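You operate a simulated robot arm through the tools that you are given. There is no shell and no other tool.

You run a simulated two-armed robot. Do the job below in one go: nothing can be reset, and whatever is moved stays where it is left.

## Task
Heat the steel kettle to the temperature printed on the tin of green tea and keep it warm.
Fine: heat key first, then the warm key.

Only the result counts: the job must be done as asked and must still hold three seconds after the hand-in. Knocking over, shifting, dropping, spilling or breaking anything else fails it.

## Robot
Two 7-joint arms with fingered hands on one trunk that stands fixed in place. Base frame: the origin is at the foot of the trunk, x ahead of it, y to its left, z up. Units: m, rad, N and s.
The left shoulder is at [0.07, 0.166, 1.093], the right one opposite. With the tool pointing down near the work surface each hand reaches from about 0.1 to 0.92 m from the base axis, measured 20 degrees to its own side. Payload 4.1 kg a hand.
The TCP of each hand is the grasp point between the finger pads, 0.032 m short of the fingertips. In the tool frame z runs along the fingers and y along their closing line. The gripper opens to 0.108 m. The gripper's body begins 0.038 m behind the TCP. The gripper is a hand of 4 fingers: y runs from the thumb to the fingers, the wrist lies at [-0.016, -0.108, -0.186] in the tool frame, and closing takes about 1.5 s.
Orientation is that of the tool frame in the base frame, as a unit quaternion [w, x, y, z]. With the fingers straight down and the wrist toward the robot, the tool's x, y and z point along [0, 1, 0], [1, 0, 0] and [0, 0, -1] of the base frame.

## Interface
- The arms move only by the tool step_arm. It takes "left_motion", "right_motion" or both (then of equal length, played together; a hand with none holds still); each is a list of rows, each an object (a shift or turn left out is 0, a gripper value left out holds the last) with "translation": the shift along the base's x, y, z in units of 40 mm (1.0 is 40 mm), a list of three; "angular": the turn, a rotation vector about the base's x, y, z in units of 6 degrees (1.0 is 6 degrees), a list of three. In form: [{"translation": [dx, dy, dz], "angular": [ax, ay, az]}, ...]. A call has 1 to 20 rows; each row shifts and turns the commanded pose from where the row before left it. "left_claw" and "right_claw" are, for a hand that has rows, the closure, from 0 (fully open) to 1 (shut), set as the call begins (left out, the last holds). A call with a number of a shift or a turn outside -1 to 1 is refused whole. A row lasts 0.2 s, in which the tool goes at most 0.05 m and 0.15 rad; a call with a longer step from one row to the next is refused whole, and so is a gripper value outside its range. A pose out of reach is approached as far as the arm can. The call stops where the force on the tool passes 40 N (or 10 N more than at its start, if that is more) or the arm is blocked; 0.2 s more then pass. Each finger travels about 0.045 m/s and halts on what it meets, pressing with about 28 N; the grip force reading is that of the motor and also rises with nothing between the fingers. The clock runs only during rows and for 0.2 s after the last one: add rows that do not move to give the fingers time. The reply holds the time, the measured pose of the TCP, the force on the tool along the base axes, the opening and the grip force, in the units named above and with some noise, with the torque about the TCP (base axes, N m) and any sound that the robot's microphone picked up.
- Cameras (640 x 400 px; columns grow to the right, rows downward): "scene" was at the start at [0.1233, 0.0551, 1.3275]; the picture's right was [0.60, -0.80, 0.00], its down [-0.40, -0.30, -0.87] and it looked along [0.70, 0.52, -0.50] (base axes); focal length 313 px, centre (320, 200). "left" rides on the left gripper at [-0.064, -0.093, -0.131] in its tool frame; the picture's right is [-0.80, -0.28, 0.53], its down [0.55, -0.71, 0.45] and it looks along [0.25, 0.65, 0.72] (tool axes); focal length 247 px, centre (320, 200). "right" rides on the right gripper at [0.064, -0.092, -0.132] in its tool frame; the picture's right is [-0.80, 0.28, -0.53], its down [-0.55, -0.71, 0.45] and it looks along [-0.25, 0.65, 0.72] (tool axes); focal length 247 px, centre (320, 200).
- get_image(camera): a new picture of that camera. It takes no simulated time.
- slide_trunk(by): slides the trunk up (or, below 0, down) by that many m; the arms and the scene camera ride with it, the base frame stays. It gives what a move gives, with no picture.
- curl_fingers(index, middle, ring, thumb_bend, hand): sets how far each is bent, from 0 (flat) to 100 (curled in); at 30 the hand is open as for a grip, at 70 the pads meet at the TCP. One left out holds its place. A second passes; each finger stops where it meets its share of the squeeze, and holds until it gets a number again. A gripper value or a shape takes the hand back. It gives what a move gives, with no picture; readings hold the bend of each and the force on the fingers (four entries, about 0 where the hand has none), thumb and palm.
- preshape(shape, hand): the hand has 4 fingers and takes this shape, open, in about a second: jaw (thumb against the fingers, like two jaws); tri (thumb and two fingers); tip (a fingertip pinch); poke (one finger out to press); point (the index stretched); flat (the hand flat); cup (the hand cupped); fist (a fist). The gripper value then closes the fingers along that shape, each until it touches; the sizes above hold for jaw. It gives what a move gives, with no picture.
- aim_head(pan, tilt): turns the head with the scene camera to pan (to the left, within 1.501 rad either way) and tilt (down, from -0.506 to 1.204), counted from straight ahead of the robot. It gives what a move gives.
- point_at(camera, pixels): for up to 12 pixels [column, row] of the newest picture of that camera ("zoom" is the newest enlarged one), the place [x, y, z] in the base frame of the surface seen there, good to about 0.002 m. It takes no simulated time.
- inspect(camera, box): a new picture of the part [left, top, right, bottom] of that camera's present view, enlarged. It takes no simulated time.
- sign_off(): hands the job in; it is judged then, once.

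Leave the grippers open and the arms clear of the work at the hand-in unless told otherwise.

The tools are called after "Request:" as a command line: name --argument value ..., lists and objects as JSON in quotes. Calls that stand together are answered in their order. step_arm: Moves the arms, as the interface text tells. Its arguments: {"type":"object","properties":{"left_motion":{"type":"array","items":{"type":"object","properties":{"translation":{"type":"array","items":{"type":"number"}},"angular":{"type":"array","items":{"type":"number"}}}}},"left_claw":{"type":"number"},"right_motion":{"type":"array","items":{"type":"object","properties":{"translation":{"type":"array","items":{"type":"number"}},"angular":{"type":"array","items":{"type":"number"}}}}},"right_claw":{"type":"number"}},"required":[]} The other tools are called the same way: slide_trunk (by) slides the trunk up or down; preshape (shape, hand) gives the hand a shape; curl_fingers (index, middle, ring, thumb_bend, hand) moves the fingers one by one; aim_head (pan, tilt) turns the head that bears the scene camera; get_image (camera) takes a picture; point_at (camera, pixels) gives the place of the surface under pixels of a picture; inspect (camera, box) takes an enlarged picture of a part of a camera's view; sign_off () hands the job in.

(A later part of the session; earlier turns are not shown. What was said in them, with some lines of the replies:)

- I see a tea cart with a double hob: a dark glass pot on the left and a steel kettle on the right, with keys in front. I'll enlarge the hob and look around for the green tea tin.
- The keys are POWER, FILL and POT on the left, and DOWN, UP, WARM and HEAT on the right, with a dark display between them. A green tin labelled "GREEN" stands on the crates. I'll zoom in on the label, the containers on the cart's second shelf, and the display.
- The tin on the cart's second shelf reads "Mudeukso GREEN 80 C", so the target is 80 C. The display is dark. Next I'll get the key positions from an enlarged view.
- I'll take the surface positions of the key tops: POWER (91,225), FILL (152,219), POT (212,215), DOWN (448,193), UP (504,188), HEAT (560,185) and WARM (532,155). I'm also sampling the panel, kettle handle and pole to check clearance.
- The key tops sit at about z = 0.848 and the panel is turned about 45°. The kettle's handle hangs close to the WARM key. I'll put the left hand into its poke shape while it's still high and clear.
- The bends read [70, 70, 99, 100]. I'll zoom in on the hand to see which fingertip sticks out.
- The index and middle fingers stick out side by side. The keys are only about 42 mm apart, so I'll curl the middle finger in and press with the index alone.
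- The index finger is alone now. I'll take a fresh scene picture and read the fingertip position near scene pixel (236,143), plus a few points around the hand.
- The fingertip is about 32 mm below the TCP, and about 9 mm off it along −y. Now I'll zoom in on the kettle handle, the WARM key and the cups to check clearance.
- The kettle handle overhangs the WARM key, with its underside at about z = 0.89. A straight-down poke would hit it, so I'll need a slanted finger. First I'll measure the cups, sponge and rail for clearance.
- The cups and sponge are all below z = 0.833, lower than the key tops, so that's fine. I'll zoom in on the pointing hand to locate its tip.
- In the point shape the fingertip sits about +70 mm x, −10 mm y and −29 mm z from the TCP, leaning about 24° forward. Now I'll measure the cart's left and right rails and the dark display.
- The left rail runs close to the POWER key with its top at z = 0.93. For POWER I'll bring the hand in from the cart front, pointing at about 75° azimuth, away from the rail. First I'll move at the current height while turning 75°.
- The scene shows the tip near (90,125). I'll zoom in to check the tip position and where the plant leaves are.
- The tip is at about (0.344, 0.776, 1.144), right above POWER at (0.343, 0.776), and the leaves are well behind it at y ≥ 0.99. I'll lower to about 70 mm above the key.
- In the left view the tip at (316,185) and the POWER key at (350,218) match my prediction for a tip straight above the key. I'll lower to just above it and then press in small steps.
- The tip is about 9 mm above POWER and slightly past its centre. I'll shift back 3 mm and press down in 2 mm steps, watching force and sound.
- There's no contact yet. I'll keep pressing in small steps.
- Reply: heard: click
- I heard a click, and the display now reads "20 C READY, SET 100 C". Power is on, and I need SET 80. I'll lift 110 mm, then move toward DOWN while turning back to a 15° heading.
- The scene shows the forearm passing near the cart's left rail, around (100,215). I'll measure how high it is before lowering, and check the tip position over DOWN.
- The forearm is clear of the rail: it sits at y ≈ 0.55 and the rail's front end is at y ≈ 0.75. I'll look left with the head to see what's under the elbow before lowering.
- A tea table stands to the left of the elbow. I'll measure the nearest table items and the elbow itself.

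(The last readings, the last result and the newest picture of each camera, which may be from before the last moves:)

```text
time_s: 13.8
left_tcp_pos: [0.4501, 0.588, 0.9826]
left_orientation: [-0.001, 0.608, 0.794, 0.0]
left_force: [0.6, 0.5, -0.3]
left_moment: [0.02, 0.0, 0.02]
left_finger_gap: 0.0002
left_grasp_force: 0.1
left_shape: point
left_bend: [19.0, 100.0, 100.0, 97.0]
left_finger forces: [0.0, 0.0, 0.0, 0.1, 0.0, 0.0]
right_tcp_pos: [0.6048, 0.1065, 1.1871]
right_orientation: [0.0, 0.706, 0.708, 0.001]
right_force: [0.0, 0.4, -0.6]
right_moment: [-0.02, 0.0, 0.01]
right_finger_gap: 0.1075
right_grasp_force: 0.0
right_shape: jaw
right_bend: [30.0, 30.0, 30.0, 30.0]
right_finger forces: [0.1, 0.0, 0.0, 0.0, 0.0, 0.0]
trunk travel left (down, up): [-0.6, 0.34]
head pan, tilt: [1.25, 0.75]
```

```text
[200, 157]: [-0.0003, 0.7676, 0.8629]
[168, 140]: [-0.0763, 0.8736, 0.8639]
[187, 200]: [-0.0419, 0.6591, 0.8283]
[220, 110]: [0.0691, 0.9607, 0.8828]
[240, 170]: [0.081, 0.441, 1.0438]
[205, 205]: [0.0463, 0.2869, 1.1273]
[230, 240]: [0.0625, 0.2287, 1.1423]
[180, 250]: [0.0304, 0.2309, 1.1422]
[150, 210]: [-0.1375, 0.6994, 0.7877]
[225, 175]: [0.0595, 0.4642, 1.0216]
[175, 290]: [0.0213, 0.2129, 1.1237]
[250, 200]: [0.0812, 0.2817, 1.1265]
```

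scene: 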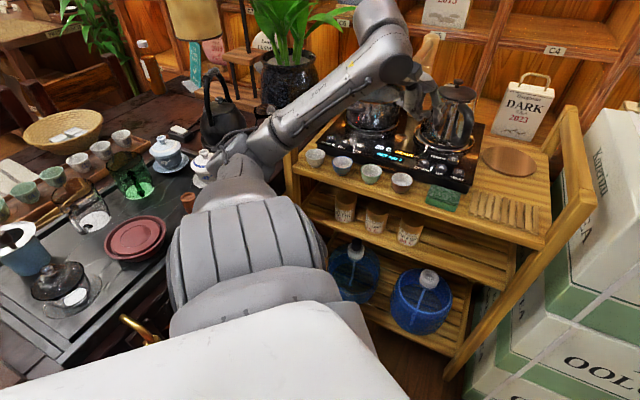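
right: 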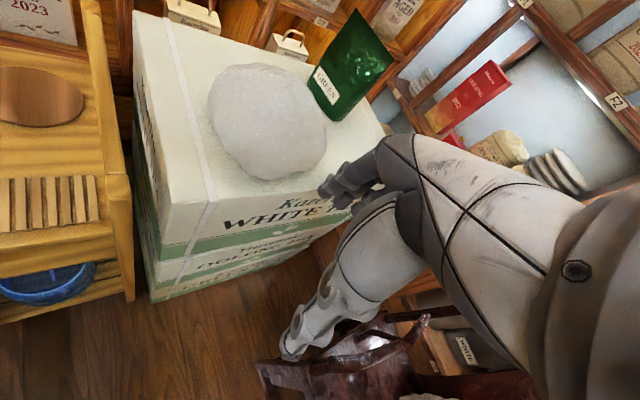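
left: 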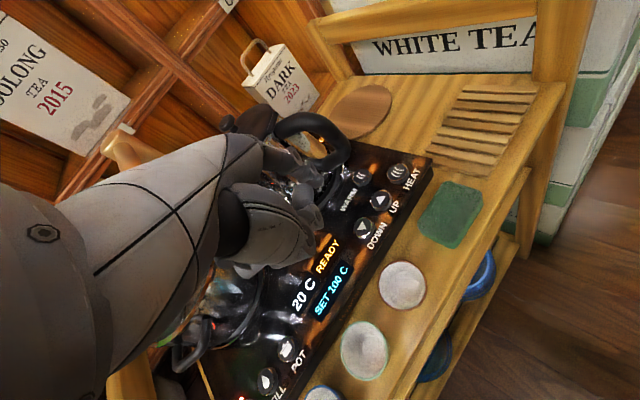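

The elbow is well clear of the table items. I'll turn the head back to the cart and check the finger's alignment with DOWN in the left camera.

Request:
aim_head --pan 0.641 --tilt 0.518

Request:
inspect --camera "left" --box '[260, 110, 440, 290]'

```text
time_s: 14.8
left_tcp_pos: [0.4508, 0.5884, 0.9825]
left_orientation: [0.0, 0.608, 0.794, 0.0]
left_force: [0.0, -0.4, -0.7]
left_moment: [0.02, 0.0, -0.01]
left_finger_gap: 0.0
left_grasp_force: 0.1
left_shape: point
left_bend: [19.0, 100.0, 100.0, 97.0]
left_finger forces: [0.0, 0.1, 0.0, 0.1, 0.0, 0.0]
right_tcp_pos: [0.6041, 0.1063, 1.1878]
right_orientation: [0.0, 0.707, 0.708, 0.0]
right_force: [0.0, -0.7, 0.6]
right_moment: [0.0, -0.01, 0.0]
right_finger_gap: 0.1077
right_grasp_force: 0.1
right_shape: jaw
right_bend: [30.0, 30.0, 30.0, 30.0]
right_finger forces: [0.1, 0.1, 0.0, 0.0, 0.1, 0.1]
trunk travel left (down, up): [-0.6, 0.34]
head pan, tilt: [0.641, 0.518]
```

```text
2.22 times, centred on (350, 200) of left
```

zoom: 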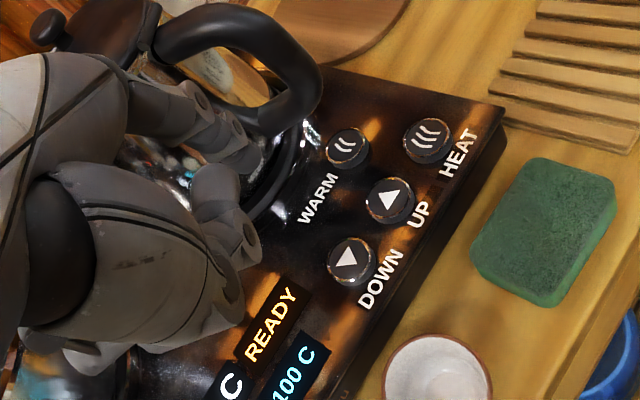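

I'll read the four keys, the fingertip (245,160) and the handle points from this left-camera zoom.

Request:
point_at --camera "zoom" --pixels '[[349, 261], [389, 200], [428, 140], [347, 147], [245, 150], [252, 165], [310, 85], [290, 120], [255, 125], [300, 45], [240, 20], [258, 258]]'

```text
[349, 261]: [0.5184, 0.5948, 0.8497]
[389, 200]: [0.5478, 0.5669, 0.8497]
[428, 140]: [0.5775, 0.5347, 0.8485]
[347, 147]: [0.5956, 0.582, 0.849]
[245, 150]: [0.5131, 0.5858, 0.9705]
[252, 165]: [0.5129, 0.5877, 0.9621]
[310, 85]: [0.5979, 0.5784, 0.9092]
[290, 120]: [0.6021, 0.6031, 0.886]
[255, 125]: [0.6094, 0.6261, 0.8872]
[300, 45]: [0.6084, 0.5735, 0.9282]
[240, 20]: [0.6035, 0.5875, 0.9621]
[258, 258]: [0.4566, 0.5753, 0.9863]
```

The keys sit at DOWN (0.520, 0.596), UP (0.550, 0.568), HEAT (0.579, 0.5355) and WARM (0.5965, 0.583), with tops at about 0.849. The tip is 2–3 mm from DOWN's centre. I'll lower, press DOWN once and release.

Request:
step_arm --left_motion '[{"translation": [-0.05, 0, -0.84]}, {"translation": [0, 0, -0.84]}, {"translation": [0, 0, -0.8]}, {"translation": [0, 0, -0.05]}, {"translation": [0, 0, -0.05]}, {"translation": [0, 0, -0.05]}, {"translation": [0, 0, -0.05]}, {"translation": [0, 0, -0.05]}]'

Request:
inspect --camera "scene" --box '[180, 180, 300, 270]'

Request:
inspect --camera "left" --box '[260, 110, 440, 290]'

```text
time_s: 16.6
left_tcp_pos: [0.4473, 0.5903, 0.8735]
left_orientation: [-0.001, 0.609, 0.793, 0.001]
left_force: [0.7, -0.2, 1.4]
left_moment: [0.0, -0.1, 0.01]
left_finger_gap: 0.0
left_grasp_force: 0.0
left_shape: point
left_bend: [19.0, 100.0, 100.0, 97.0]
left_finger forces: [1.3, 0.1, 0.0, 0.0, 0.0, 0.0]
right_tcp_pos: [0.6052, 0.1082, 1.1875]
right_orientation: [0.0, 0.707, 0.707, -0.001]
right_force: [0.5, -0.2, 1.0]
right_moment: [0.02, 0.0, -0.01]
right_finger_gap: 0.1079
right_grasp_force: 0.1
right_shape: jaw
right_bend: [30.0, 30.0, 30.0, 30.0]
right_finger forces: [0.1, 0.0, 0.0, 0.0, 0.1, 0.0]
trunk travel left (down, up): [-0.6, 0.34]
head pan, tilt: [0.641, 0.518]
heard: click
```

```text
4.44 times, centred on (240, 225) of scene
```

zoom: 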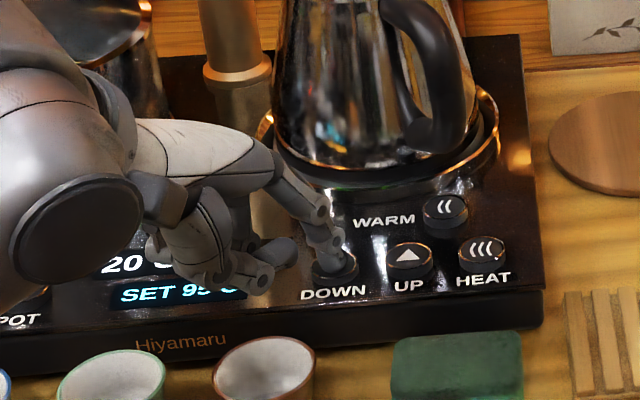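

```text
2.22 times, centred on (350, 200) of left
```

zoom: 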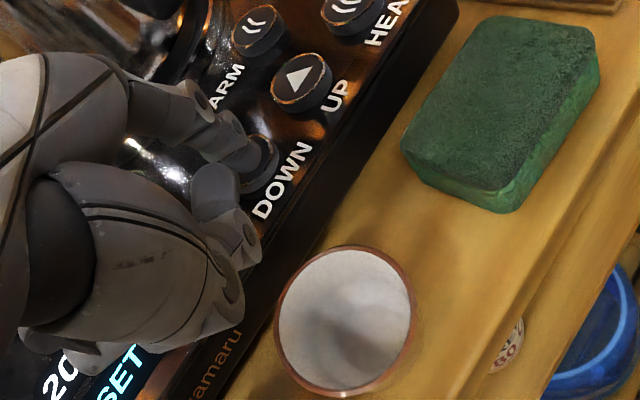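

One press gave "SET 95", so each press is 5 C. I'll release by rising 10 mm and read the display.

Request:
step_arm --left_motion '[{"translation": [0, 0, 0.25]}]'

Request:
inspect --camera "scene" --box '[190, 225, 270, 265]'

```text
time_s: 17.0
left_tcp_pos: [0.4493, 0.5892, 0.8837]
left_orientation: [0.0, 0.609, 0.793, 0.0]
left_force: [-0.6, -0.2, -0.5]
left_moment: [0.01, 0.01, 0.01]
left_finger_gap: 0.0
left_grasp_force: 0.1
left_shape: point
left_bend: [19.0, 100.0, 100.0, 97.0]
left_finger forces: [0.1, 0.0, 0.0, 0.1, 0.0, 0.1]
right_tcp_pos: [0.605, 0.1077, 1.1863]
right_orientation: [-0.001, 0.707, 0.707, 0.0]
right_force: [0.1, -0.5, 0.4]
right_moment: [0.0, 0.03, 0.0]
right_finger_gap: 0.1076
right_grasp_force: 0.0
right_shape: jaw
right_bend: [30.0, 30.0, 30.0, 30.0]
right_finger forces: [0.0, 0.0, 0.1, 0.0, 0.0, 0.1]
trunk travel left (down, up): [-0.6, 0.34]
head pan, tilt: [0.641, 0.518]
```

```text
8.00 times, centred on (230, 245) of scene
```

zoom: 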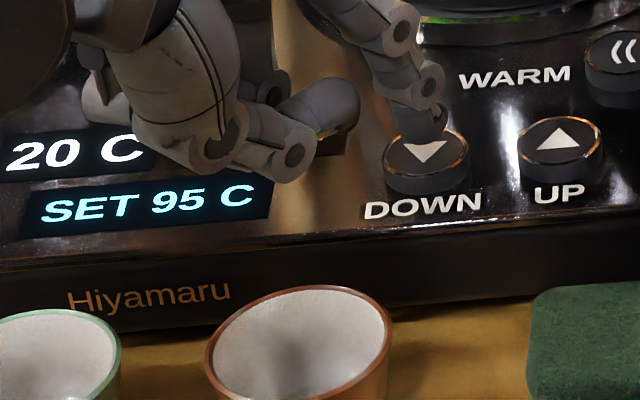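

It reads "SET 95 C" clearly. I'll press and release DOWN again with the same stroke.

Request:
step_arm --left_motion '[{"translation": [0, 0, -0.15]}, {"translation": [0, 0, -0.05]}, {"translation": [0, 0, -0.06]}, {"translation": [0, 0, 0.26]}]'

Request:
inspect --camera "scene" --box '[190, 225, 270, 265]'

```text
time_s: 18.0
left_tcp_pos: [0.4496, 0.5899, 0.8834]
left_orientation: [0.0, 0.608, 0.794, 0.001]
left_force: [-0.2, 1.1, 0.1]
left_moment: [-0.01, 0.02, 0.02]
left_finger_gap: 0.0003
left_grasp_force: 0.0
left_shape: point
left_bend: [19.0, 100.0, 100.0, 97.0]
left_finger forces: [0.0, 0.1, 0.1, 0.0, 0.0, 0.0]
right_tcp_pos: [0.6048, 0.1062, 1.1878]
right_orientation: [0.0, 0.707, 0.708, -0.001]
right_force: [0.7, 1.2, 0.2]
right_moment: [0.0, -0.02, -0.02]
right_finger_gap: 0.1076
right_grasp_force: 0.1
right_shape: jaw
right_bend: [30.0, 30.0, 30.0, 30.0]
right_finger forces: [0.0, 0.1, 0.1, 0.0, 0.1, 0.0]
trunk travel left (down, up): [-0.6, 0.34]
head pan, tilt: [0.641, 0.518]
heard: click
```

```text
8.00 times, centred on (230, 245) of scene
```

zoom: 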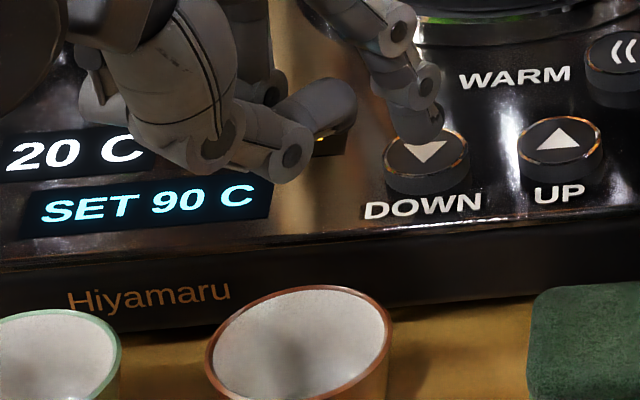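

The display shows "SET 90 C". Another press of the same stroke.

Request:
step_arm --left_motion '[{"translation": [0, 0, -0.15]}, {"translation": [0, 0, -0.05]}, {"translation": [0, 0, -0.06]}, {"translation": [0, 0, 0.26]}]'

Request:
inspect --camera "scene" --box '[190, 225, 270, 265]'

```text
time_s: 19.0
left_tcp_pos: [0.4491, 0.5899, 0.883]
left_orientation: [0.0, 0.608, 0.794, 0.0]
left_force: [-0.5, 0.2, -0.1]
left_moment: [-0.03, 0.01, 0.03]
left_finger_gap: 0.0001
left_grasp_force: 0.0
left_shape: point
left_bend: [19.0, 100.0, 100.0, 97.0]
left_finger forces: [0.1, 0.1, 0.0, 0.0, 0.0, 0.0]
right_tcp_pos: [0.6056, 0.1068, 1.1876]
right_orientation: [0.0, 0.706, 0.708, 0.001]
right_force: [-0.8, -0.9, 0.4]
right_moment: [-0.01, -0.01, 0.05]
right_finger_gap: 0.1074
right_grasp_force: 0.1
right_shape: jaw
right_bend: [30.0, 30.0, 30.0, 30.0]
right_finger forces: [0.0, 0.1, 0.0, 0.0, 0.1, 0.0]
trunk travel left (down, up): [-0.6, 0.34]
head pan, tilt: [0.641, 0.518]
heard: click
```

```text
8.00 times, centred on (230, 245) of scene
```

zoom: 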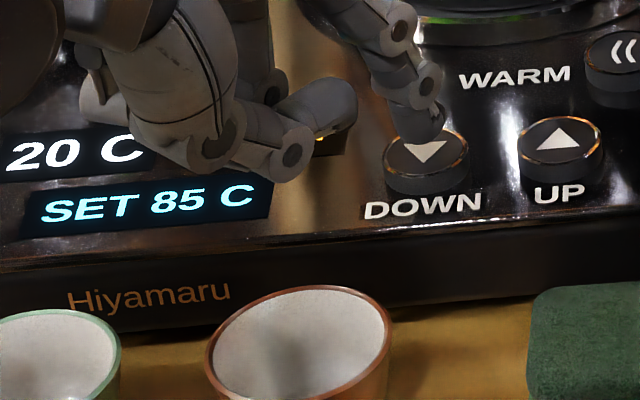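

It's at "SET 85 C". One more press should bring it to 80.

Request:
step_arm --left_motion '[{"translation": [0, 0, -0.15]}, {"translation": [0, 0, -0.05]}, {"translation": [0, 0, -0.06]}, {"translation": [0, 0, 0.26]}]'

Request:
inspect --camera "scene" --box '[190, 225, 270, 265]'

```text
time_s: 20.0
left_tcp_pos: [0.4472, 0.5896, 0.8842]
left_orientation: [0.001, 0.609, 0.793, 0.0]
left_force: [-0.4, 0.6, 0.1]
left_moment: [-0.01, -0.01, -0.01]
left_finger_gap: 0.0002
left_grasp_force: 0.0
left_shape: point
left_bend: [19.0, 100.0, 100.0, 97.0]
left_finger forces: [0.0, 0.0, 0.0, 0.0, 0.0, 0.1]
right_tcp_pos: [0.6064, 0.1075, 1.1865]
right_orientation: [0.0, 0.707, 0.707, 0.0]
right_force: [0.6, -0.6, -0.1]
right_moment: [-0.01, 0.0, -0.03]
right_finger_gap: 0.1077
right_grasp_force: 0.1
right_shape: jaw
right_bend: [30.0, 30.0, 30.0, 30.0]
right_finger forces: [0.0, 0.1, 0.1, 0.0, 0.1, 0.0]
trunk travel left (down, up): [-0.6, 0.34]
head pan, tilt: [0.641, 0.518]
heard: click
```

```text
8.00 times, centred on (230, 245) of scene
```

zoom: 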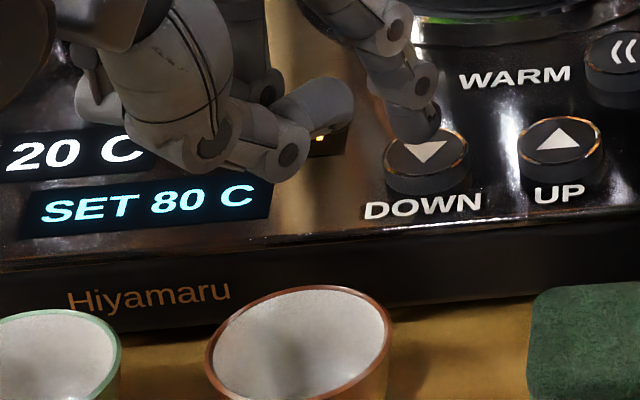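

"SET 80 C" is set. I'll rise 30 mm, move to above HEAT and check the alignment.

Request:
step_arm --left_motion '[{"translation": [0, 0, 0.75]}, {"translation": [0.4875, -0.508, 0]}, {"translation": [0.4875, -0.508, 0]}, {"translation": [0.4875, -0.508, 0]}, {"translation": [0, 0, -0.6]}]'

Request:
inspect --camera "left" --box '[260, 110, 440, 290]'

Request:
inspect --camera "scene" --box '[180, 180, 300, 270]'

```text
time_s: 21.2
left_tcp_pos: [0.5072, 0.5276, 0.8897]
left_orientation: [0.0, 0.608, 0.794, 0.0]
left_force: [-0.6, -0.3, 0.1]
left_moment: [0.0, 0.0, 0.01]
left_finger_gap: 0.0
left_grasp_force: 0.1
left_shape: point
left_bend: [19.0, 100.0, 100.0, 97.0]
left_finger forces: [0.1, 0.1, 0.0, 0.0, 0.0, 0.1]
right_tcp_pos: [0.605, 0.1093, 1.1871]
right_orientation: [0.0, 0.707, 0.708, 0.0]
right_force: [-0.8, -0.4, -0.4]
right_moment: [0.0, 0.01, -0.01]
right_finger_gap: 0.1075
right_grasp_force: 0.0
right_shape: jaw
right_bend: [30.0, 30.0, 30.0, 30.0]
right_finger forces: [0.1, 0.0, 0.0, 0.0, 0.0, 0.1]
trunk travel left (down, up): [-0.6, 0.34]
head pan, tilt: [0.641, 0.518]
```

```text
2.22 times, centred on (350, 200) of left
```

zoom: 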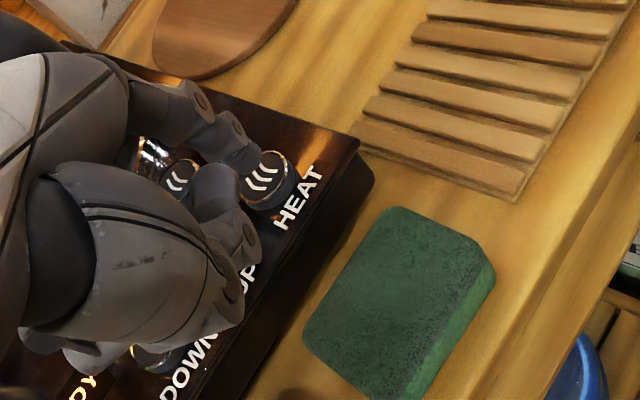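

```text
4.44 times, centred on (240, 225) of scene
```

zoom: 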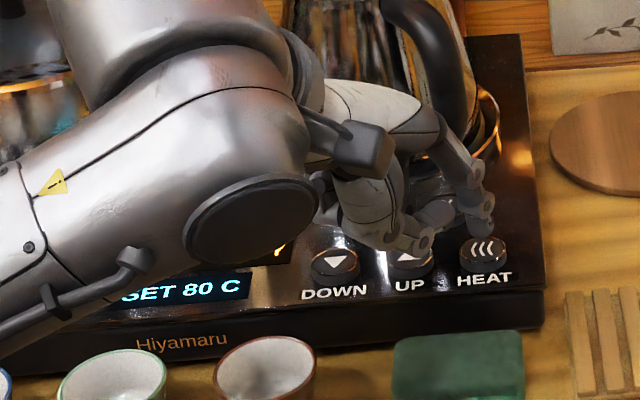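

The tip is over HEAT, and the thumb is well above UP. I'll shift 2 mm and press HEAT with the same stroke, then release.

Request:
step_arm --left_motion '[{"translation": [0.01, -0.05, -0.25]}, {"translation": [0, 0, -0.05]}, {"translation": [0, 0, -0.05]}, {"translation": [0, 0, -0.065]}, {"translation": [0, 0, 0.265]}]'

Request:
inspect --camera "scene" --box '[180, 180, 300, 270]'

Request:
inspect --camera "left" --box '[220, 110, 440, 340]'

```text
time_s: 22.4
left_tcp_pos: [0.508, 0.5257, 0.8839]
left_orientation: [0.0, 0.609, 0.793, 0.0]
left_force: [-1.1, 0.6, 0.9]
left_moment: [0.05, -0.04, 0.0]
left_finger_gap: 0.0002
left_grasp_force: 0.1
left_shape: point
left_bend: [19.0, 100.0, 100.0, 97.0]
left_finger forces: [0.1, 0.1, 0.0, 0.0, 0.1, 0.1]
right_tcp_pos: [0.6045, 0.1072, 1.187]
right_orientation: [0.0, 0.707, 0.707, -0.001]
right_force: [0.0, 0.1, 0.0]
right_moment: [0.01, 0.02, 0.0]
right_finger_gap: 0.1074
right_grasp_force: 0.1
right_shape: jaw
right_bend: [30.0, 30.0, 30.0, 30.0]
right_finger forces: [0.0, 0.0, 0.0, 0.0, 0.0, 0.0]
trunk travel left (down, up): [-0.6, 0.34]
head pan, tilt: [0.641, 0.518]
heard: click
```

```text
4.44 times, centred on (240, 225) of scene
```

zoom: 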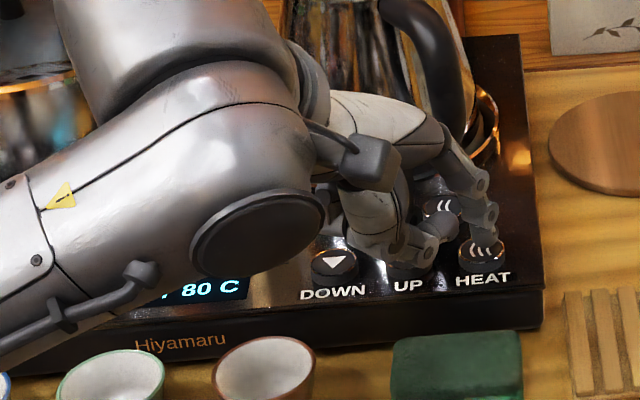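

```text
1.74 times, centred on (330, 225) of left
```

zoom: 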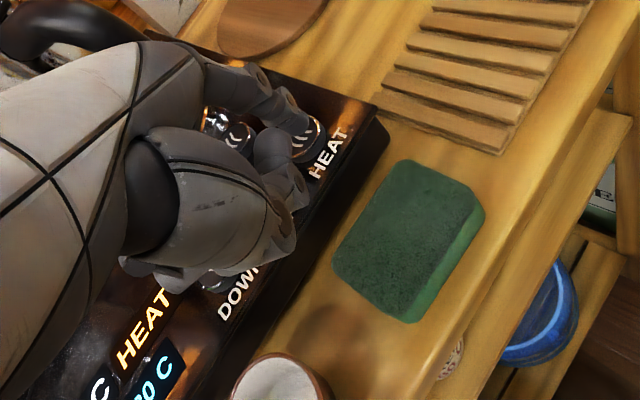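

I heard the click, and the left view shows "HEAT" on the display. I'll rise 60 mm, back off a little and read the whole display.

Request:
step_arm --left_motion '[{"translation": [0, 0, 0.75]}, {"translation": [-0.3, 0, 0.75]}, {"translation": [-0.8, -0.3, 0.5]}, {"translation": [-0.8, -0.5, 0.5]}]'

Request:
inspect --camera "left" --box '[200, 160, 440, 400]'

Request:
get_image --camera "scene"

Request:
inspect --camera "scene" --box '[180, 150, 300, 270]'

```text
time_s: 23.4
left_tcp_pos: [0.4315, 0.4946, 0.9865]
left_orientation: [0.0, 0.609, 0.793, 0.0]
left_force: [0.3, 0.2, -0.3]
left_moment: [-0.01, -0.01, -0.01]
left_finger_gap: 0.0
left_grasp_force: 0.1
left_shape: point
left_bend: [19.0, 100.0, 100.0, 97.0]
left_finger forces: [0.0, 0.2, 0.1, 0.1, 0.0, 0.1]
right_tcp_pos: [0.605, 0.1069, 1.1889]
right_orientation: [0.0, 0.707, 0.707, 0.0]
right_force: [-0.3, -0.6, -0.3]
right_moment: [0.02, -0.01, -0.02]
right_finger_gap: 0.1077
right_grasp_force: 0.0
right_shape: jaw
right_bend: [30.0, 30.0, 30.0, 30.0]
right_finger forces: [0.0, 0.0, 0.0, 0.0, 0.0, 0.0]
trunk travel left (down, up): [-0.6, 0.34]
head pan, tilt: [0.641, 0.518]
```

```text
1.67 times, centred on (320, 280) of left
```

zoom: 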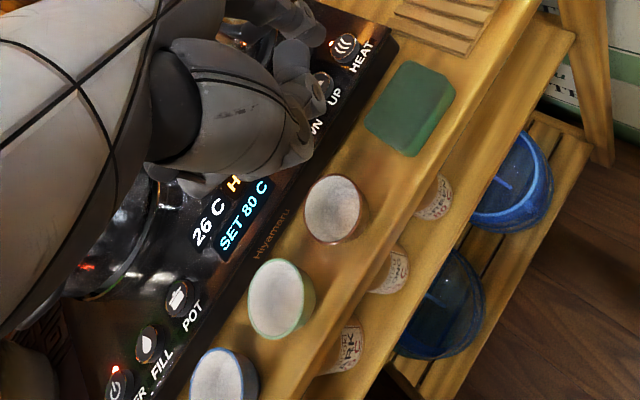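

```text
taken
```

scene: 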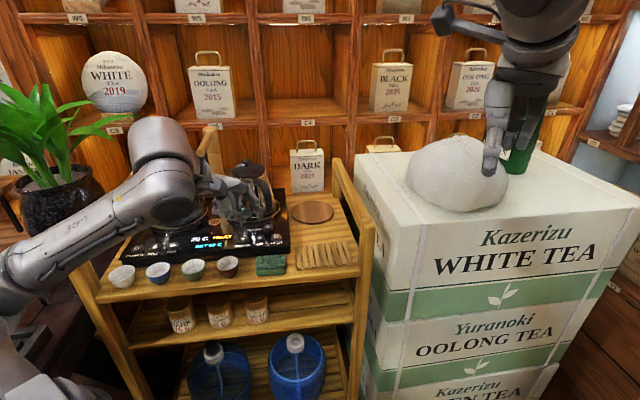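

```text
3.33 times, centred on (240, 210) of scene
```

zoom: 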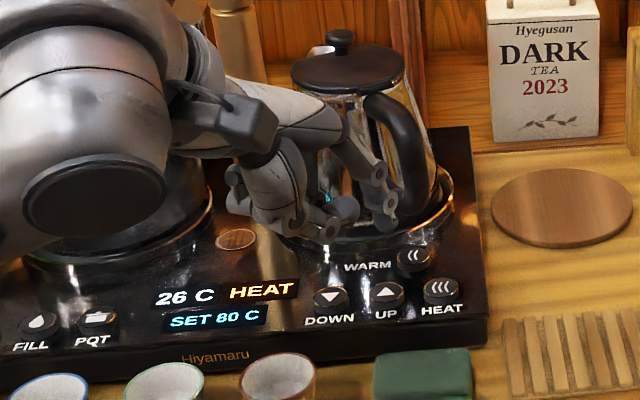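

It's heating: "26 C HEAT, SET 80 C". While it heats I'll set up for WARM, which lies partly under the handle. I'll tilt the hand 6° so the finger leans back more and bring the tip to above UP, about 55 mm up, to slide in low from the robot side later.

Request:
step_arm --left_motion '[{"translation": [0.367, 0.565, -0.517], "angular": [0.2588, -0.9659, 0]}, {"translation": [0.367, 0.565, -0.517]}, {"translation": [0.367, 0.565, -0.517]}]'

Request:
inspect --camera "left" --box '[220, 80, 440, 300]'

Request:
inspect --camera "scene" --box '[180, 170, 300, 270]'

```text
time_s: 24.2
left_tcp_pos: [0.475, 0.5637, 0.9214]
left_orientation: [0.031, 0.608, 0.792, 0.041]
left_force: [0.4, -0.1, -0.3]
left_moment: [-0.03, -0.01, 0.0]
left_finger_gap: 0.0
left_grasp_force: 0.1
left_shape: point
left_bend: [19.0, 100.0, 100.0, 97.0]
left_finger forces: [0.1, 0.0, 0.0, 0.0, 0.0, 0.1]
right_tcp_pos: [0.6058, 0.1075, 1.1867]
right_orientation: [-0.001, 0.706, 0.708, -0.001]
right_force: [0.3, -0.4, 0.1]
right_moment: [-0.01, -0.01, 0.04]
right_finger_gap: 0.1076
right_grasp_force: 0.1
right_shape: jaw
right_bend: [30.0, 30.0, 30.0, 30.0]
right_finger forces: [0.1, 0.0, 0.0, 0.0, 0.0, 0.1]
trunk travel left (down, up): [-0.6, 0.34]
head pan, tilt: [0.641, 0.518]
```

```text
1.82 times, centred on (330, 190) of left
```

zoom: 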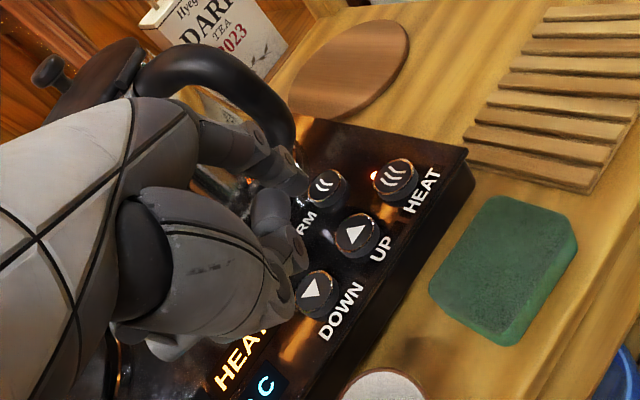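

```text
4.00 times, centred on (240, 220) of scene
```

zoom: 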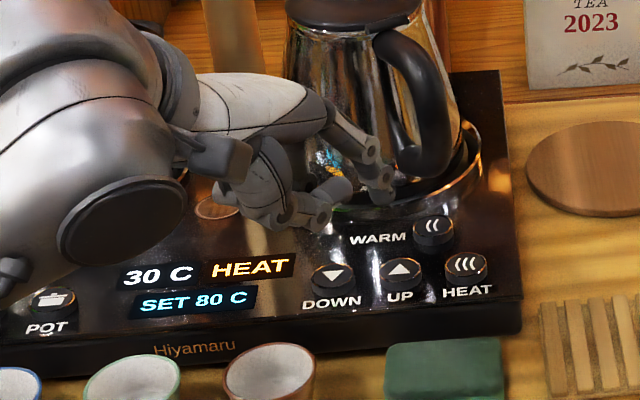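

It's at 30 C and climbing about 5 C/s. I'll read the tip position near zoom (383,197) and a few handle points.

Request:
point_at --camera "zoom" --pixels '[[383, 201], [378, 195], [388, 195], [432, 230], [415, 160], [430, 165], [440, 110], [375, 165], [320, 222], [340, 195], [400, 170], [420, 170]]'

```text
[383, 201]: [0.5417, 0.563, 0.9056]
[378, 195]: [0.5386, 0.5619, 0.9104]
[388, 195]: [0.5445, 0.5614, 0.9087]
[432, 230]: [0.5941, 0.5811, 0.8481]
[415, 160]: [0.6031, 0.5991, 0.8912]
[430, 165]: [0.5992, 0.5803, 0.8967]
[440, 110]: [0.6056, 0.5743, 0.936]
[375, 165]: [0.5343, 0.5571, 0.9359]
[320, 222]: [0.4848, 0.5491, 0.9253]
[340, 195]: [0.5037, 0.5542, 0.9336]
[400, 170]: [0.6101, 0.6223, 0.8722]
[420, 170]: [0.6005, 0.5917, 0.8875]
```

The tip is at about (0.548, 0.569, 0.902). The handle's underside near WARM is at z ≈ 0.885–0.897. I'll lower the tip to about 14 mm above key level and slide it forward under the handle side to above WARM.

Request:
step_arm --left_motion '[{"translation": [0, 0, -0.5]}, {"translation": [0, 0, -0.48]}, {"translation": [0.27, 0.07, 0]}, {"translation": [0.27, 0.07, 0]}]'

Request:
inspect --camera "left" --box '[240, 110, 400, 250]'

Request:
inspect --camera "scene" --box '[200, 180, 300, 260]'

```text
time_s: 25.2
left_tcp_pos: [0.4972, 0.5684, 0.882]
left_orientation: [0.031, 0.608, 0.792, 0.041]
left_force: [-0.1, -0.2, -0.3]
left_moment: [0.01, 0.01, 0.01]
left_finger_gap: 0.0
left_grasp_force: 0.0
left_shape: point
left_bend: [19.0, 100.0, 100.0, 97.0]
left_finger forces: [0.0, 0.0, 0.0, 0.1, 0.0, 0.0]
right_tcp_pos: [0.6042, 0.107, 1.1872]
right_orientation: [0.0, 0.707, 0.708, -0.001]
right_force: [0.7, -0.7, 0.8]
right_moment: [-0.01, -0.01, 0.01]
right_finger_gap: 0.1074
right_grasp_force: 0.0
right_shape: jaw
right_bend: [30.0, 30.0, 30.0, 30.0]
right_finger forces: [0.0, 0.0, 0.1, 0.1, 0.0, 0.0]
trunk travel left (down, up): [-0.6, 0.34]
head pan, tilt: [0.641, 0.518]
```

```text
2.86 times, centred on (320, 180) of left
```

zoom: 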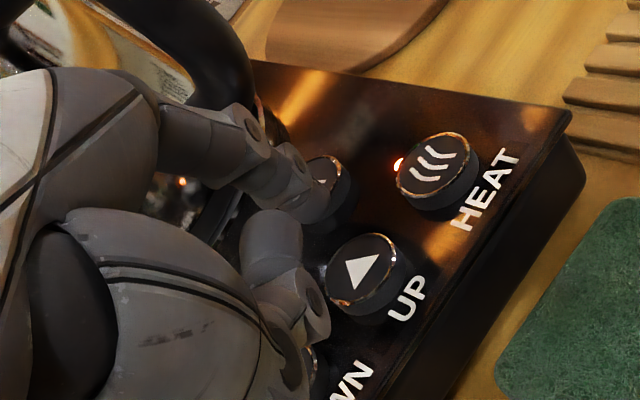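

```text
5.00 times, centred on (250, 220) of scene
```

zoom: 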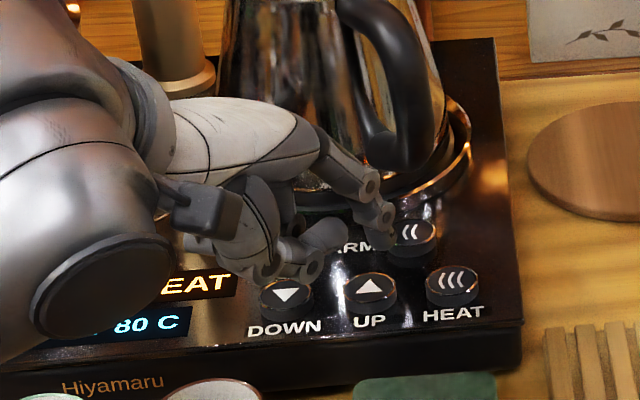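

The tip is halfway, at scene zoom (380,245), with WARM at (412,235). I'll measure both.

Request:
point_at --camera "zoom" --pixels '[[380, 247], [375, 240], [388, 240], [412, 233], [410, 165], [395, 160], [425, 160], [372, 185], [320, 265], [330, 230], [385, 150], [400, 170]]'

```text
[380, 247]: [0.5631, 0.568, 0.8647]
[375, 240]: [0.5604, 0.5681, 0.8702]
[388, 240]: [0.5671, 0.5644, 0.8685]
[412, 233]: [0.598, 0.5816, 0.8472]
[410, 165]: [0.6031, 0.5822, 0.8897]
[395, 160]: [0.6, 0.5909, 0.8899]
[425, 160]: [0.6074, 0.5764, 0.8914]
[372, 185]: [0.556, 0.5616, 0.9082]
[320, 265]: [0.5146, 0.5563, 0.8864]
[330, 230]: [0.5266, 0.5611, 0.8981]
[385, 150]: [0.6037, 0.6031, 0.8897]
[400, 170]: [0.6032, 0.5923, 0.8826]
```

The tip is at about (0.570, 0.575, 0.8625). I'll go 22 mm further forward to sit over WARM's near half, then check again.

Request:
step_arm --left_motion '[{"translation": [0.275, 0.08, 0]}, {"translation": [0.275, 0.08, 0]}]'

Request:
inspect --camera "left" --box '[240, 110, 400, 250]'

Request:
inspect --camera "scene" --box '[200, 180, 300, 260]'

```text
time_s: 25.8
left_tcp_pos: [0.5192, 0.5763, 0.8831]
left_orientation: [0.031, 0.607, 0.793, 0.042]
left_force: [-0.6, 0.3, 0.5]
left_moment: [0.03, 0.05, -0.03]
left_finger_gap: 0.0001
left_grasp_force: 0.2
left_shape: point
left_bend: [19.0, 100.0, 100.0, 97.0]
left_finger forces: [0.0, 0.0, 0.0, 0.0, 0.0, 0.0]
right_tcp_pos: [0.6047, 0.1082, 1.1872]
right_orientation: [0.001, 0.707, 0.708, 0.0]
right_force: [0.8, -0.6, -0.1]
right_moment: [0.03, 0.0, -0.02]
right_finger_gap: 0.1075
right_grasp_force: 0.2
right_shape: jaw
right_bend: [30.0, 30.0, 30.0, 30.0]
right_finger forces: [0.1, 0.1, 0.0, 0.0, 0.1, 0.0]
trunk travel left (down, up): [-0.6, 0.34]
head pan, tilt: [0.641, 0.518]
```

```text
2.86 times, centred on (320, 180) of left
```

zoom: 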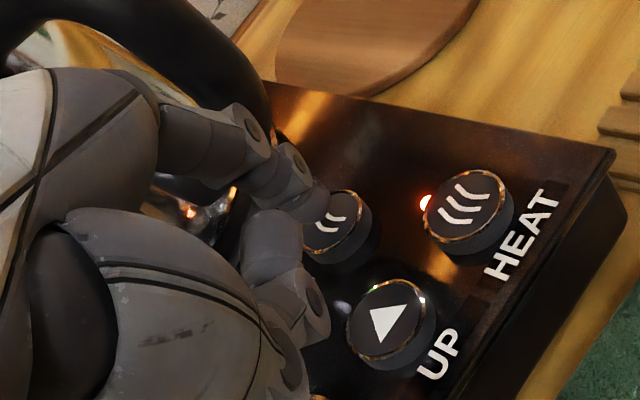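

```text
5.00 times, centred on (250, 220) of scene
```

zoom: 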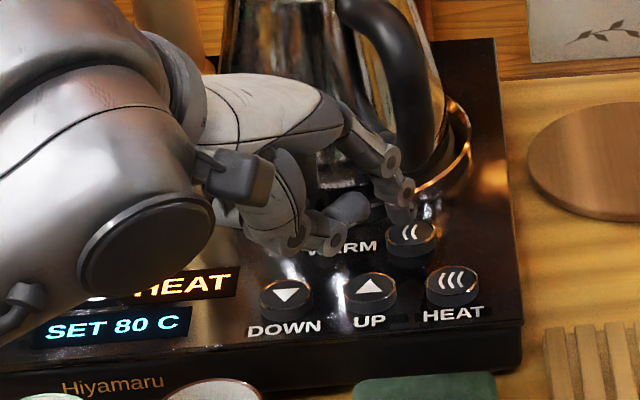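

The tip is about 14 mm above WARM's near half and clear of the handle. I'd rather let the kettle reach 80 C first (expected at about 34 s), so I'll hold still and watch the status field.

Request:
step_arm --left_motion '[{}, {}, {}, {}, {}, {}, {}, {}, {}, {}, {}, {}, {}, {}, {}, {}, {}, {}, {}, {}]'

Request:
inspect --camera "scene" --box '[180, 200, 300, 270]'

```text
time_s: 30.0
left_tcp_pos: [0.5186, 0.576, 0.8809]
left_orientation: [0.032, 0.609, 0.792, 0.042]
left_force: [0.6, -0.1, 0.7]
left_moment: [0.01, 0.0, 0.0]
left_finger_gap: 0.0
left_grasp_force: 0.1
left_shape: point
left_bend: [19.0, 100.0, 100.0, 97.0]
left_finger forces: [0.0, 0.0, 0.0, 0.0, 0.0, 0.1]
right_tcp_pos: [0.6053, 0.1079, 1.1872]
right_orientation: [0.0, 0.707, 0.707, 0.0]
right_force: [0.0, 0.2, -0.1]
right_moment: [-0.01, -0.02, 0.02]
right_finger_gap: 0.1077
right_grasp_force: 0.1
right_shape: jaw
right_bend: [30.0, 30.0, 30.0, 30.0]
right_finger forces: [0.0, 0.0, 0.1, 0.0, 0.1, 0.0]
trunk travel left (down, up): [-0.6, 0.34]
head pan, tilt: [0.641, 0.518]
```

```text
5.33 times, centred on (240, 235) of scene
```

zoom: 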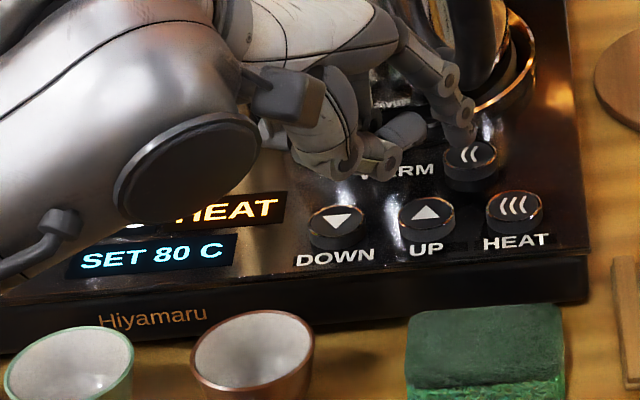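

The status still shows HEAT at 30.0 s. I'll hold a few seconds more.

Request:
step_arm --left_motion '[{}, {}, {}, {}, {}, {}, {}, {}, {}, {}, {}, {}, {}, {}, {}, {}, {}, {}, {}, {}]'

Request:
inspect --camera "scene" --box '[180, 200, 300, 270]'

```text
time_s: 34.2
left_tcp_pos: [0.5188, 0.5748, 0.8835]
left_orientation: [0.032, 0.608, 0.792, 0.042]
left_force: [0.5, 0.5, -0.3]
left_moment: [0.02, 0.03, -0.02]
left_finger_gap: 0.0002
left_grasp_force: 0.2
left_shape: point
left_bend: [19.0, 100.0, 100.0, 97.0]
left_finger forces: [0.0, 0.0, 0.0, 0.1, 0.0, 0.0]
right_tcp_pos: [0.605, 0.1069, 1.1879]
right_orientation: [0.001, 0.707, 0.707, -0.001]
right_force: [-0.2, -0.3, -0.1]
right_moment: [0.0, -0.03, -0.04]
right_finger_gap: 0.1077
right_grasp_force: 0.0
right_shape: jaw
right_bend: [30.0, 30.0, 30.0, 30.0]
right_finger forces: [0.0, 0.1, 0.1, 0.0, 0.0, 0.0]
trunk travel left (down, up): [-0.6, 0.34]
head pan, tilt: [0.641, 0.518]
```

```text
5.33 times, centred on (240, 235) of scene
```

zoom: 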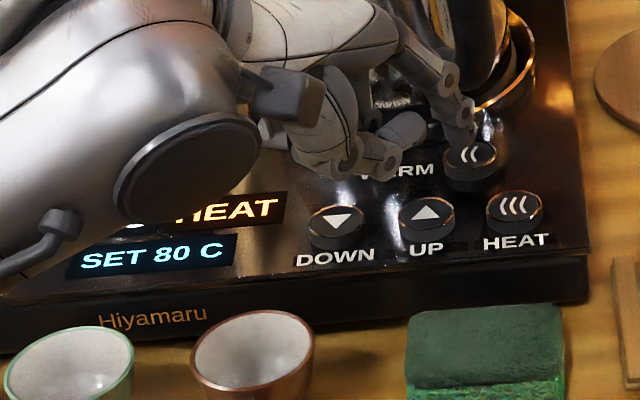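

It still shows HEAT at 34.2 s, which should be very near 80 C. I'll wait 2 s more.

Request:
step_arm --left_motion '[{}, {}, {}, {}, {}, {}, {}, {}, {}, {}]'

Request:
inspect --camera "scene" --box '[180, 200, 300, 270]'

Request:
get_image --camera "left"

```text
time_s: 36.4
left_tcp_pos: [0.5171, 0.5752, 0.8818]
left_orientation: [0.032, 0.607, 0.793, 0.042]
left_force: [-0.2, 0.1, -0.5]
left_moment: [-0.01, 0.0, -0.03]
left_finger_gap: 0.0
left_grasp_force: 0.1
left_shape: point
left_bend: [19.0, 100.0, 100.0, 97.0]
left_finger forces: [0.1, 0.0, 0.0, 0.1, 0.0, 0.1]
right_tcp_pos: [0.6049, 0.1077, 1.1877]
right_orientation: [-0.001, 0.707, 0.708, 0.0]
right_force: [-0.4, 0.7, -0.2]
right_moment: [0.0, 0.0, -0.01]
right_finger_gap: 0.1077
right_grasp_force: 0.0
right_shape: jaw
right_bend: [30.0, 30.0, 30.0, 30.0]
right_finger forces: [0.0, 0.0, 0.0, 0.0, 0.0, 0.0]
trunk travel left (down, up): [-0.6, 0.34]
head pan, tilt: [0.641, 0.518]
```

```text
5.33 times, centred on (240, 235) of scene
```

zoom: 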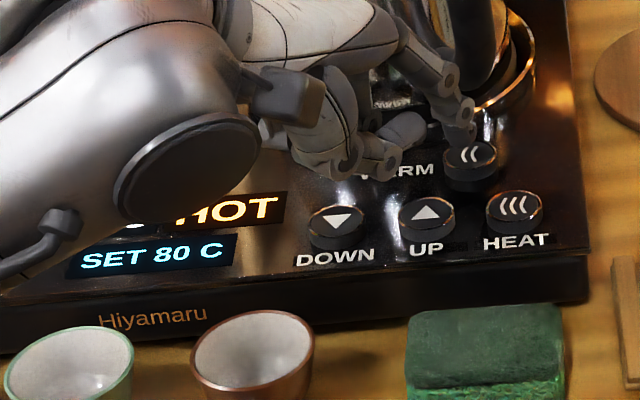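

```text
taken
```

left: 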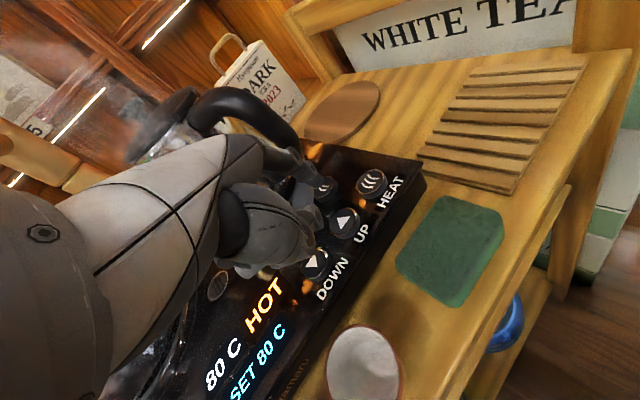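

The display reads "80 C HOT, SET 80 C". Now I'll press WARM with small steps straight down.

Request:
step_arm --left_motion '[{"translation": [0, 0, -0.25]}, {"translation": [0, 0, -0.05]}, {"translation": [0, 0, -0.05]}, {"translation": [0, 0, -0.05]}, {"translation": [0, 0, -0.04]}]'

Request:
inspect --camera "left" --box '[180, 120, 440, 400]'

```text
time_s: 37.6
left_tcp_pos: [0.5192, 0.5736, 0.8652]
left_orientation: [0.033, 0.608, 0.792, 0.041]
left_force: [-1.1, 0.8, 1.7]
left_moment: [-0.02, -0.18, 0.05]
left_finger_gap: 0.0002
left_grasp_force: 0.1
left_shape: point
left_bend: [19.0, 100.0, 100.0, 97.0]
left_finger forces: [2.7, 0.1, 0.0, 0.0, 0.0, 0.0]
right_tcp_pos: [0.6046, 0.1067, 1.188]
right_orientation: [0.0, 0.707, 0.707, 0.0]
right_force: [0.3, -0.3, -0.4]
right_moment: [-0.01, 0.0, -0.02]
right_finger_gap: 0.1076
right_grasp_force: 0.0
right_shape: jaw
right_bend: [30.0, 30.0, 30.0, 30.0]
right_finger forces: [0.0, 0.0, 0.0, 0.0, 0.0, 0.0]
trunk travel left (down, up): [-0.6, 0.34]
head pan, tilt: [0.641, 0.518]
heard: click
```

```text
1.43 times, centred on (310, 260) of left
```

zoom: 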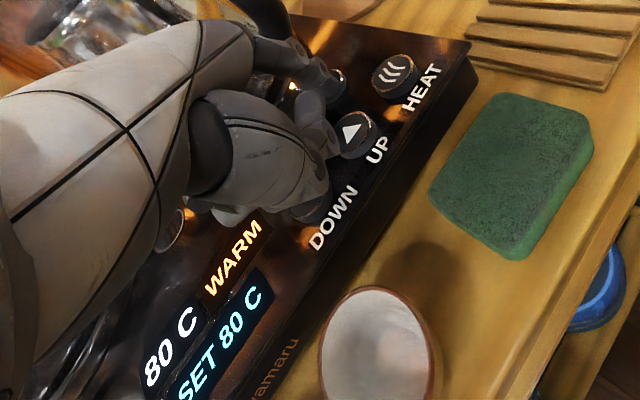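

I heard a click, and the display reads "80 C WARM, SET 80 C". I'll release by 10 mm, slide back the way I came out from beside the handle, then rise.

Request:
step_arm --left_motion '[{"translation": [0, 0, 0.3]}, {"translation": [-0.5, -0.14, 0]}, {"translation": [-0.6, -0.16, 0.1]}, {"translation": [0, 0, 0.8]}, {"translation": [0, 0, 0.9]}, {"translation": [-0.4, -0.4, 0.9]}, {"translation": [-0.5, -0.5, 0.8]}, {"translation": [-0.5, -0.6, 0.8], "angular": [-0.2588, 0.9659, 0]}, {"translation": [-0.2, -0.6, 0.8]}]'

Request:
get_image --camera "scene"

Request:
inspect --camera "scene" --box '[110, 150, 350, 300]'

```text
time_s: 39.6
left_tcp_pos: [0.4101, 0.4772, 1.0825]
left_orientation: [0.001, 0.608, 0.794, 0.001]
left_force: [0.4, -1.1, -0.7]
left_moment: [0.0, -0.01, -0.02]
left_finger_gap: 0.0
left_grasp_force: 0.1
left_shape: point
left_bend: [19.0, 100.0, 100.0, 97.0]
left_finger forces: [0.0, 0.1, 0.0, 0.0, 0.1, 0.1]
right_tcp_pos: [0.6046, 0.1065, 1.1869]
right_orientation: [0.0, 0.706, 0.708, 0.0]
right_force: [0.2, -0.6, -0.3]
right_moment: [0.04, 0.0, 0.0]
right_finger_gap: 0.1076
right_grasp_force: 0.0
right_shape: jaw
right_bend: [30.0, 30.0, 30.0, 30.0]
right_finger forces: [0.1, 0.1, 0.1, 0.0, 0.0, 0.0]
trunk travel left (down, up): [-0.6, 0.34]
head pan, tilt: [0.641, 0.518]
```

```text
taken
```

scene: 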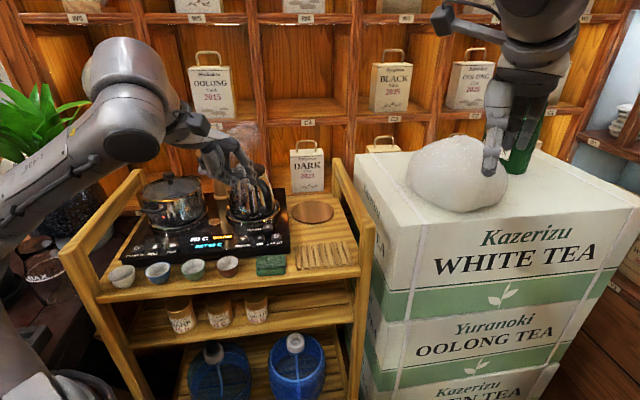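

```text
2.67 times, centred on (230, 225) of scene
```

zoom: 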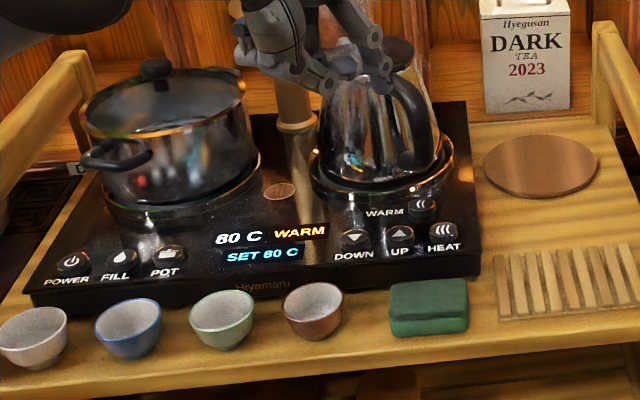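

The display holds "80 C WARM, SET 80 C" and nothing has shifted. I'll raise the arm to its starting height, pull back slightly, and then open the hand.

Request:
step_arm --left_motion '[{"translation": [-0.2, -0.4, 0.8]}, {"translation": [-0.2, -0.4, 0.8]}, {"translation": [-0.2, -0.4, 0.8]}]'

Request:
preshape --hand "left" --shape "jaw"

Request:
get_image --camera "scene"

Request:
inspect --camera "scene" --box '[110, 150, 350, 300]'

```text
time_s: 40.4
left_tcp_pos: [0.3854, 0.4315, 1.1788]
left_orientation: [0.001, 0.608, 0.794, 0.0]
left_force: [0.3, 0.0, -0.3]
left_moment: [0.01, -0.04, 0.0]
left_finger_gap: 0.0
left_grasp_force: 0.0
left_shape: point
left_bend: [19.0, 100.0, 100.0, 97.0]
left_finger forces: [0.1, 0.1, 0.0, 0.1, 0.1, 0.0]
right_tcp_pos: [0.6052, 0.107, 1.1872]
right_orientation: [0.0, 0.707, 0.708, 0.0]
right_force: [-0.5, 0.1, 0.1]
right_moment: [-0.02, -0.02, -0.02]
right_finger_gap: 0.1076
right_grasp_force: 0.1
right_shape: jaw
right_bend: [30.0, 30.0, 30.0, 30.0]
right_finger forces: [0.1, 0.1, 0.0, 0.0, 0.1, 0.0]
trunk travel left (down, up): [-0.6, 0.34]
head pan, tilt: [0.641, 0.518]
```

```text
time_s: 41.3
left_tcp_pos: [0.386, 0.4329, 1.1769]
left_orientation: [0.0, 0.609, 0.794, -0.001]
left_force: [-0.7, 1.0, 0.7]
left_moment: [0.04, 0.04, 0.01]
left_finger_gap: 0.1077
left_grasp_force: 0.1
left_shape: jaw
left_bend: [30.0, 30.0, 30.0, 30.0]
left_finger forces: [0.0, 0.0, 0.1, 0.0, 0.0, 0.0]
right_tcp_pos: [0.6046, 0.1077, 1.1876]
right_orientation: [-0.001, 0.707, 0.707, -0.001]
right_force: [-1.2, 0.2, 0.2]
right_moment: [0.0, 0.03, 0.02]
right_finger_gap: 0.1077
right_grasp_force: 0.1
right_shape: jaw
right_bend: [30.0, 30.0, 30.0, 30.0]
right_finger forces: [0.0, 0.0, 0.1, 0.0, 0.0, 0.1]
trunk travel left (down, up): [-0.6, 0.34]
head pan, tilt: [0.641, 0.518]
```

```text
taken
```

scene: 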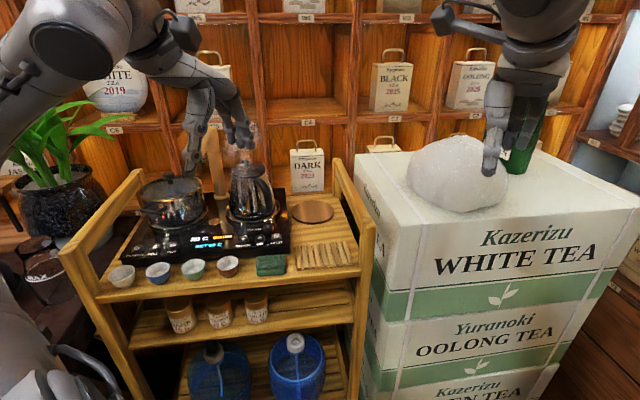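

```text
2.67 times, centred on (230, 225) of scene
```

zoom: 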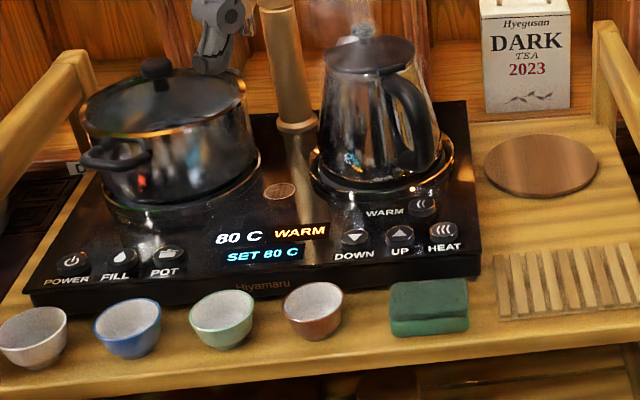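

I'll take one last close look at the digits before handing in.

Request:
inspect --camera "scene" --box '[185, 228, 285, 258]'

```text
6.40 times, centred on (235, 243) of scene
```

zoom: 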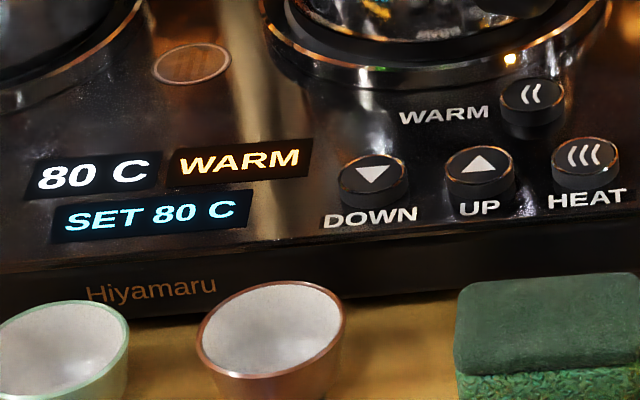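

The display reads "80 C WARM, SET 80 C" and the WARM lamp is lit. Everything is in place, the hands are open and the arms are clear, so I'm handing in.

Request:
sign_off

```text
The job is handed in.
```

The kettle is at 80 C, the temperature printed on the green tea tin, and is being kept warm. At hand-in the display read "80 C WARM, SET 80 C".

- **Setting:** the hob was off, so I pressed POWER first. It started at a set point of 100 C, and four presses of DOWN brought it to 80.
- **Heat, then warm:** I pressed HEAT, waited until the display read "80 C HOT", then pressed WARM.
- **Surroundings:** in the last pictures nothing else on the cart had moved. Both hands are open and the arms are clear of the work.
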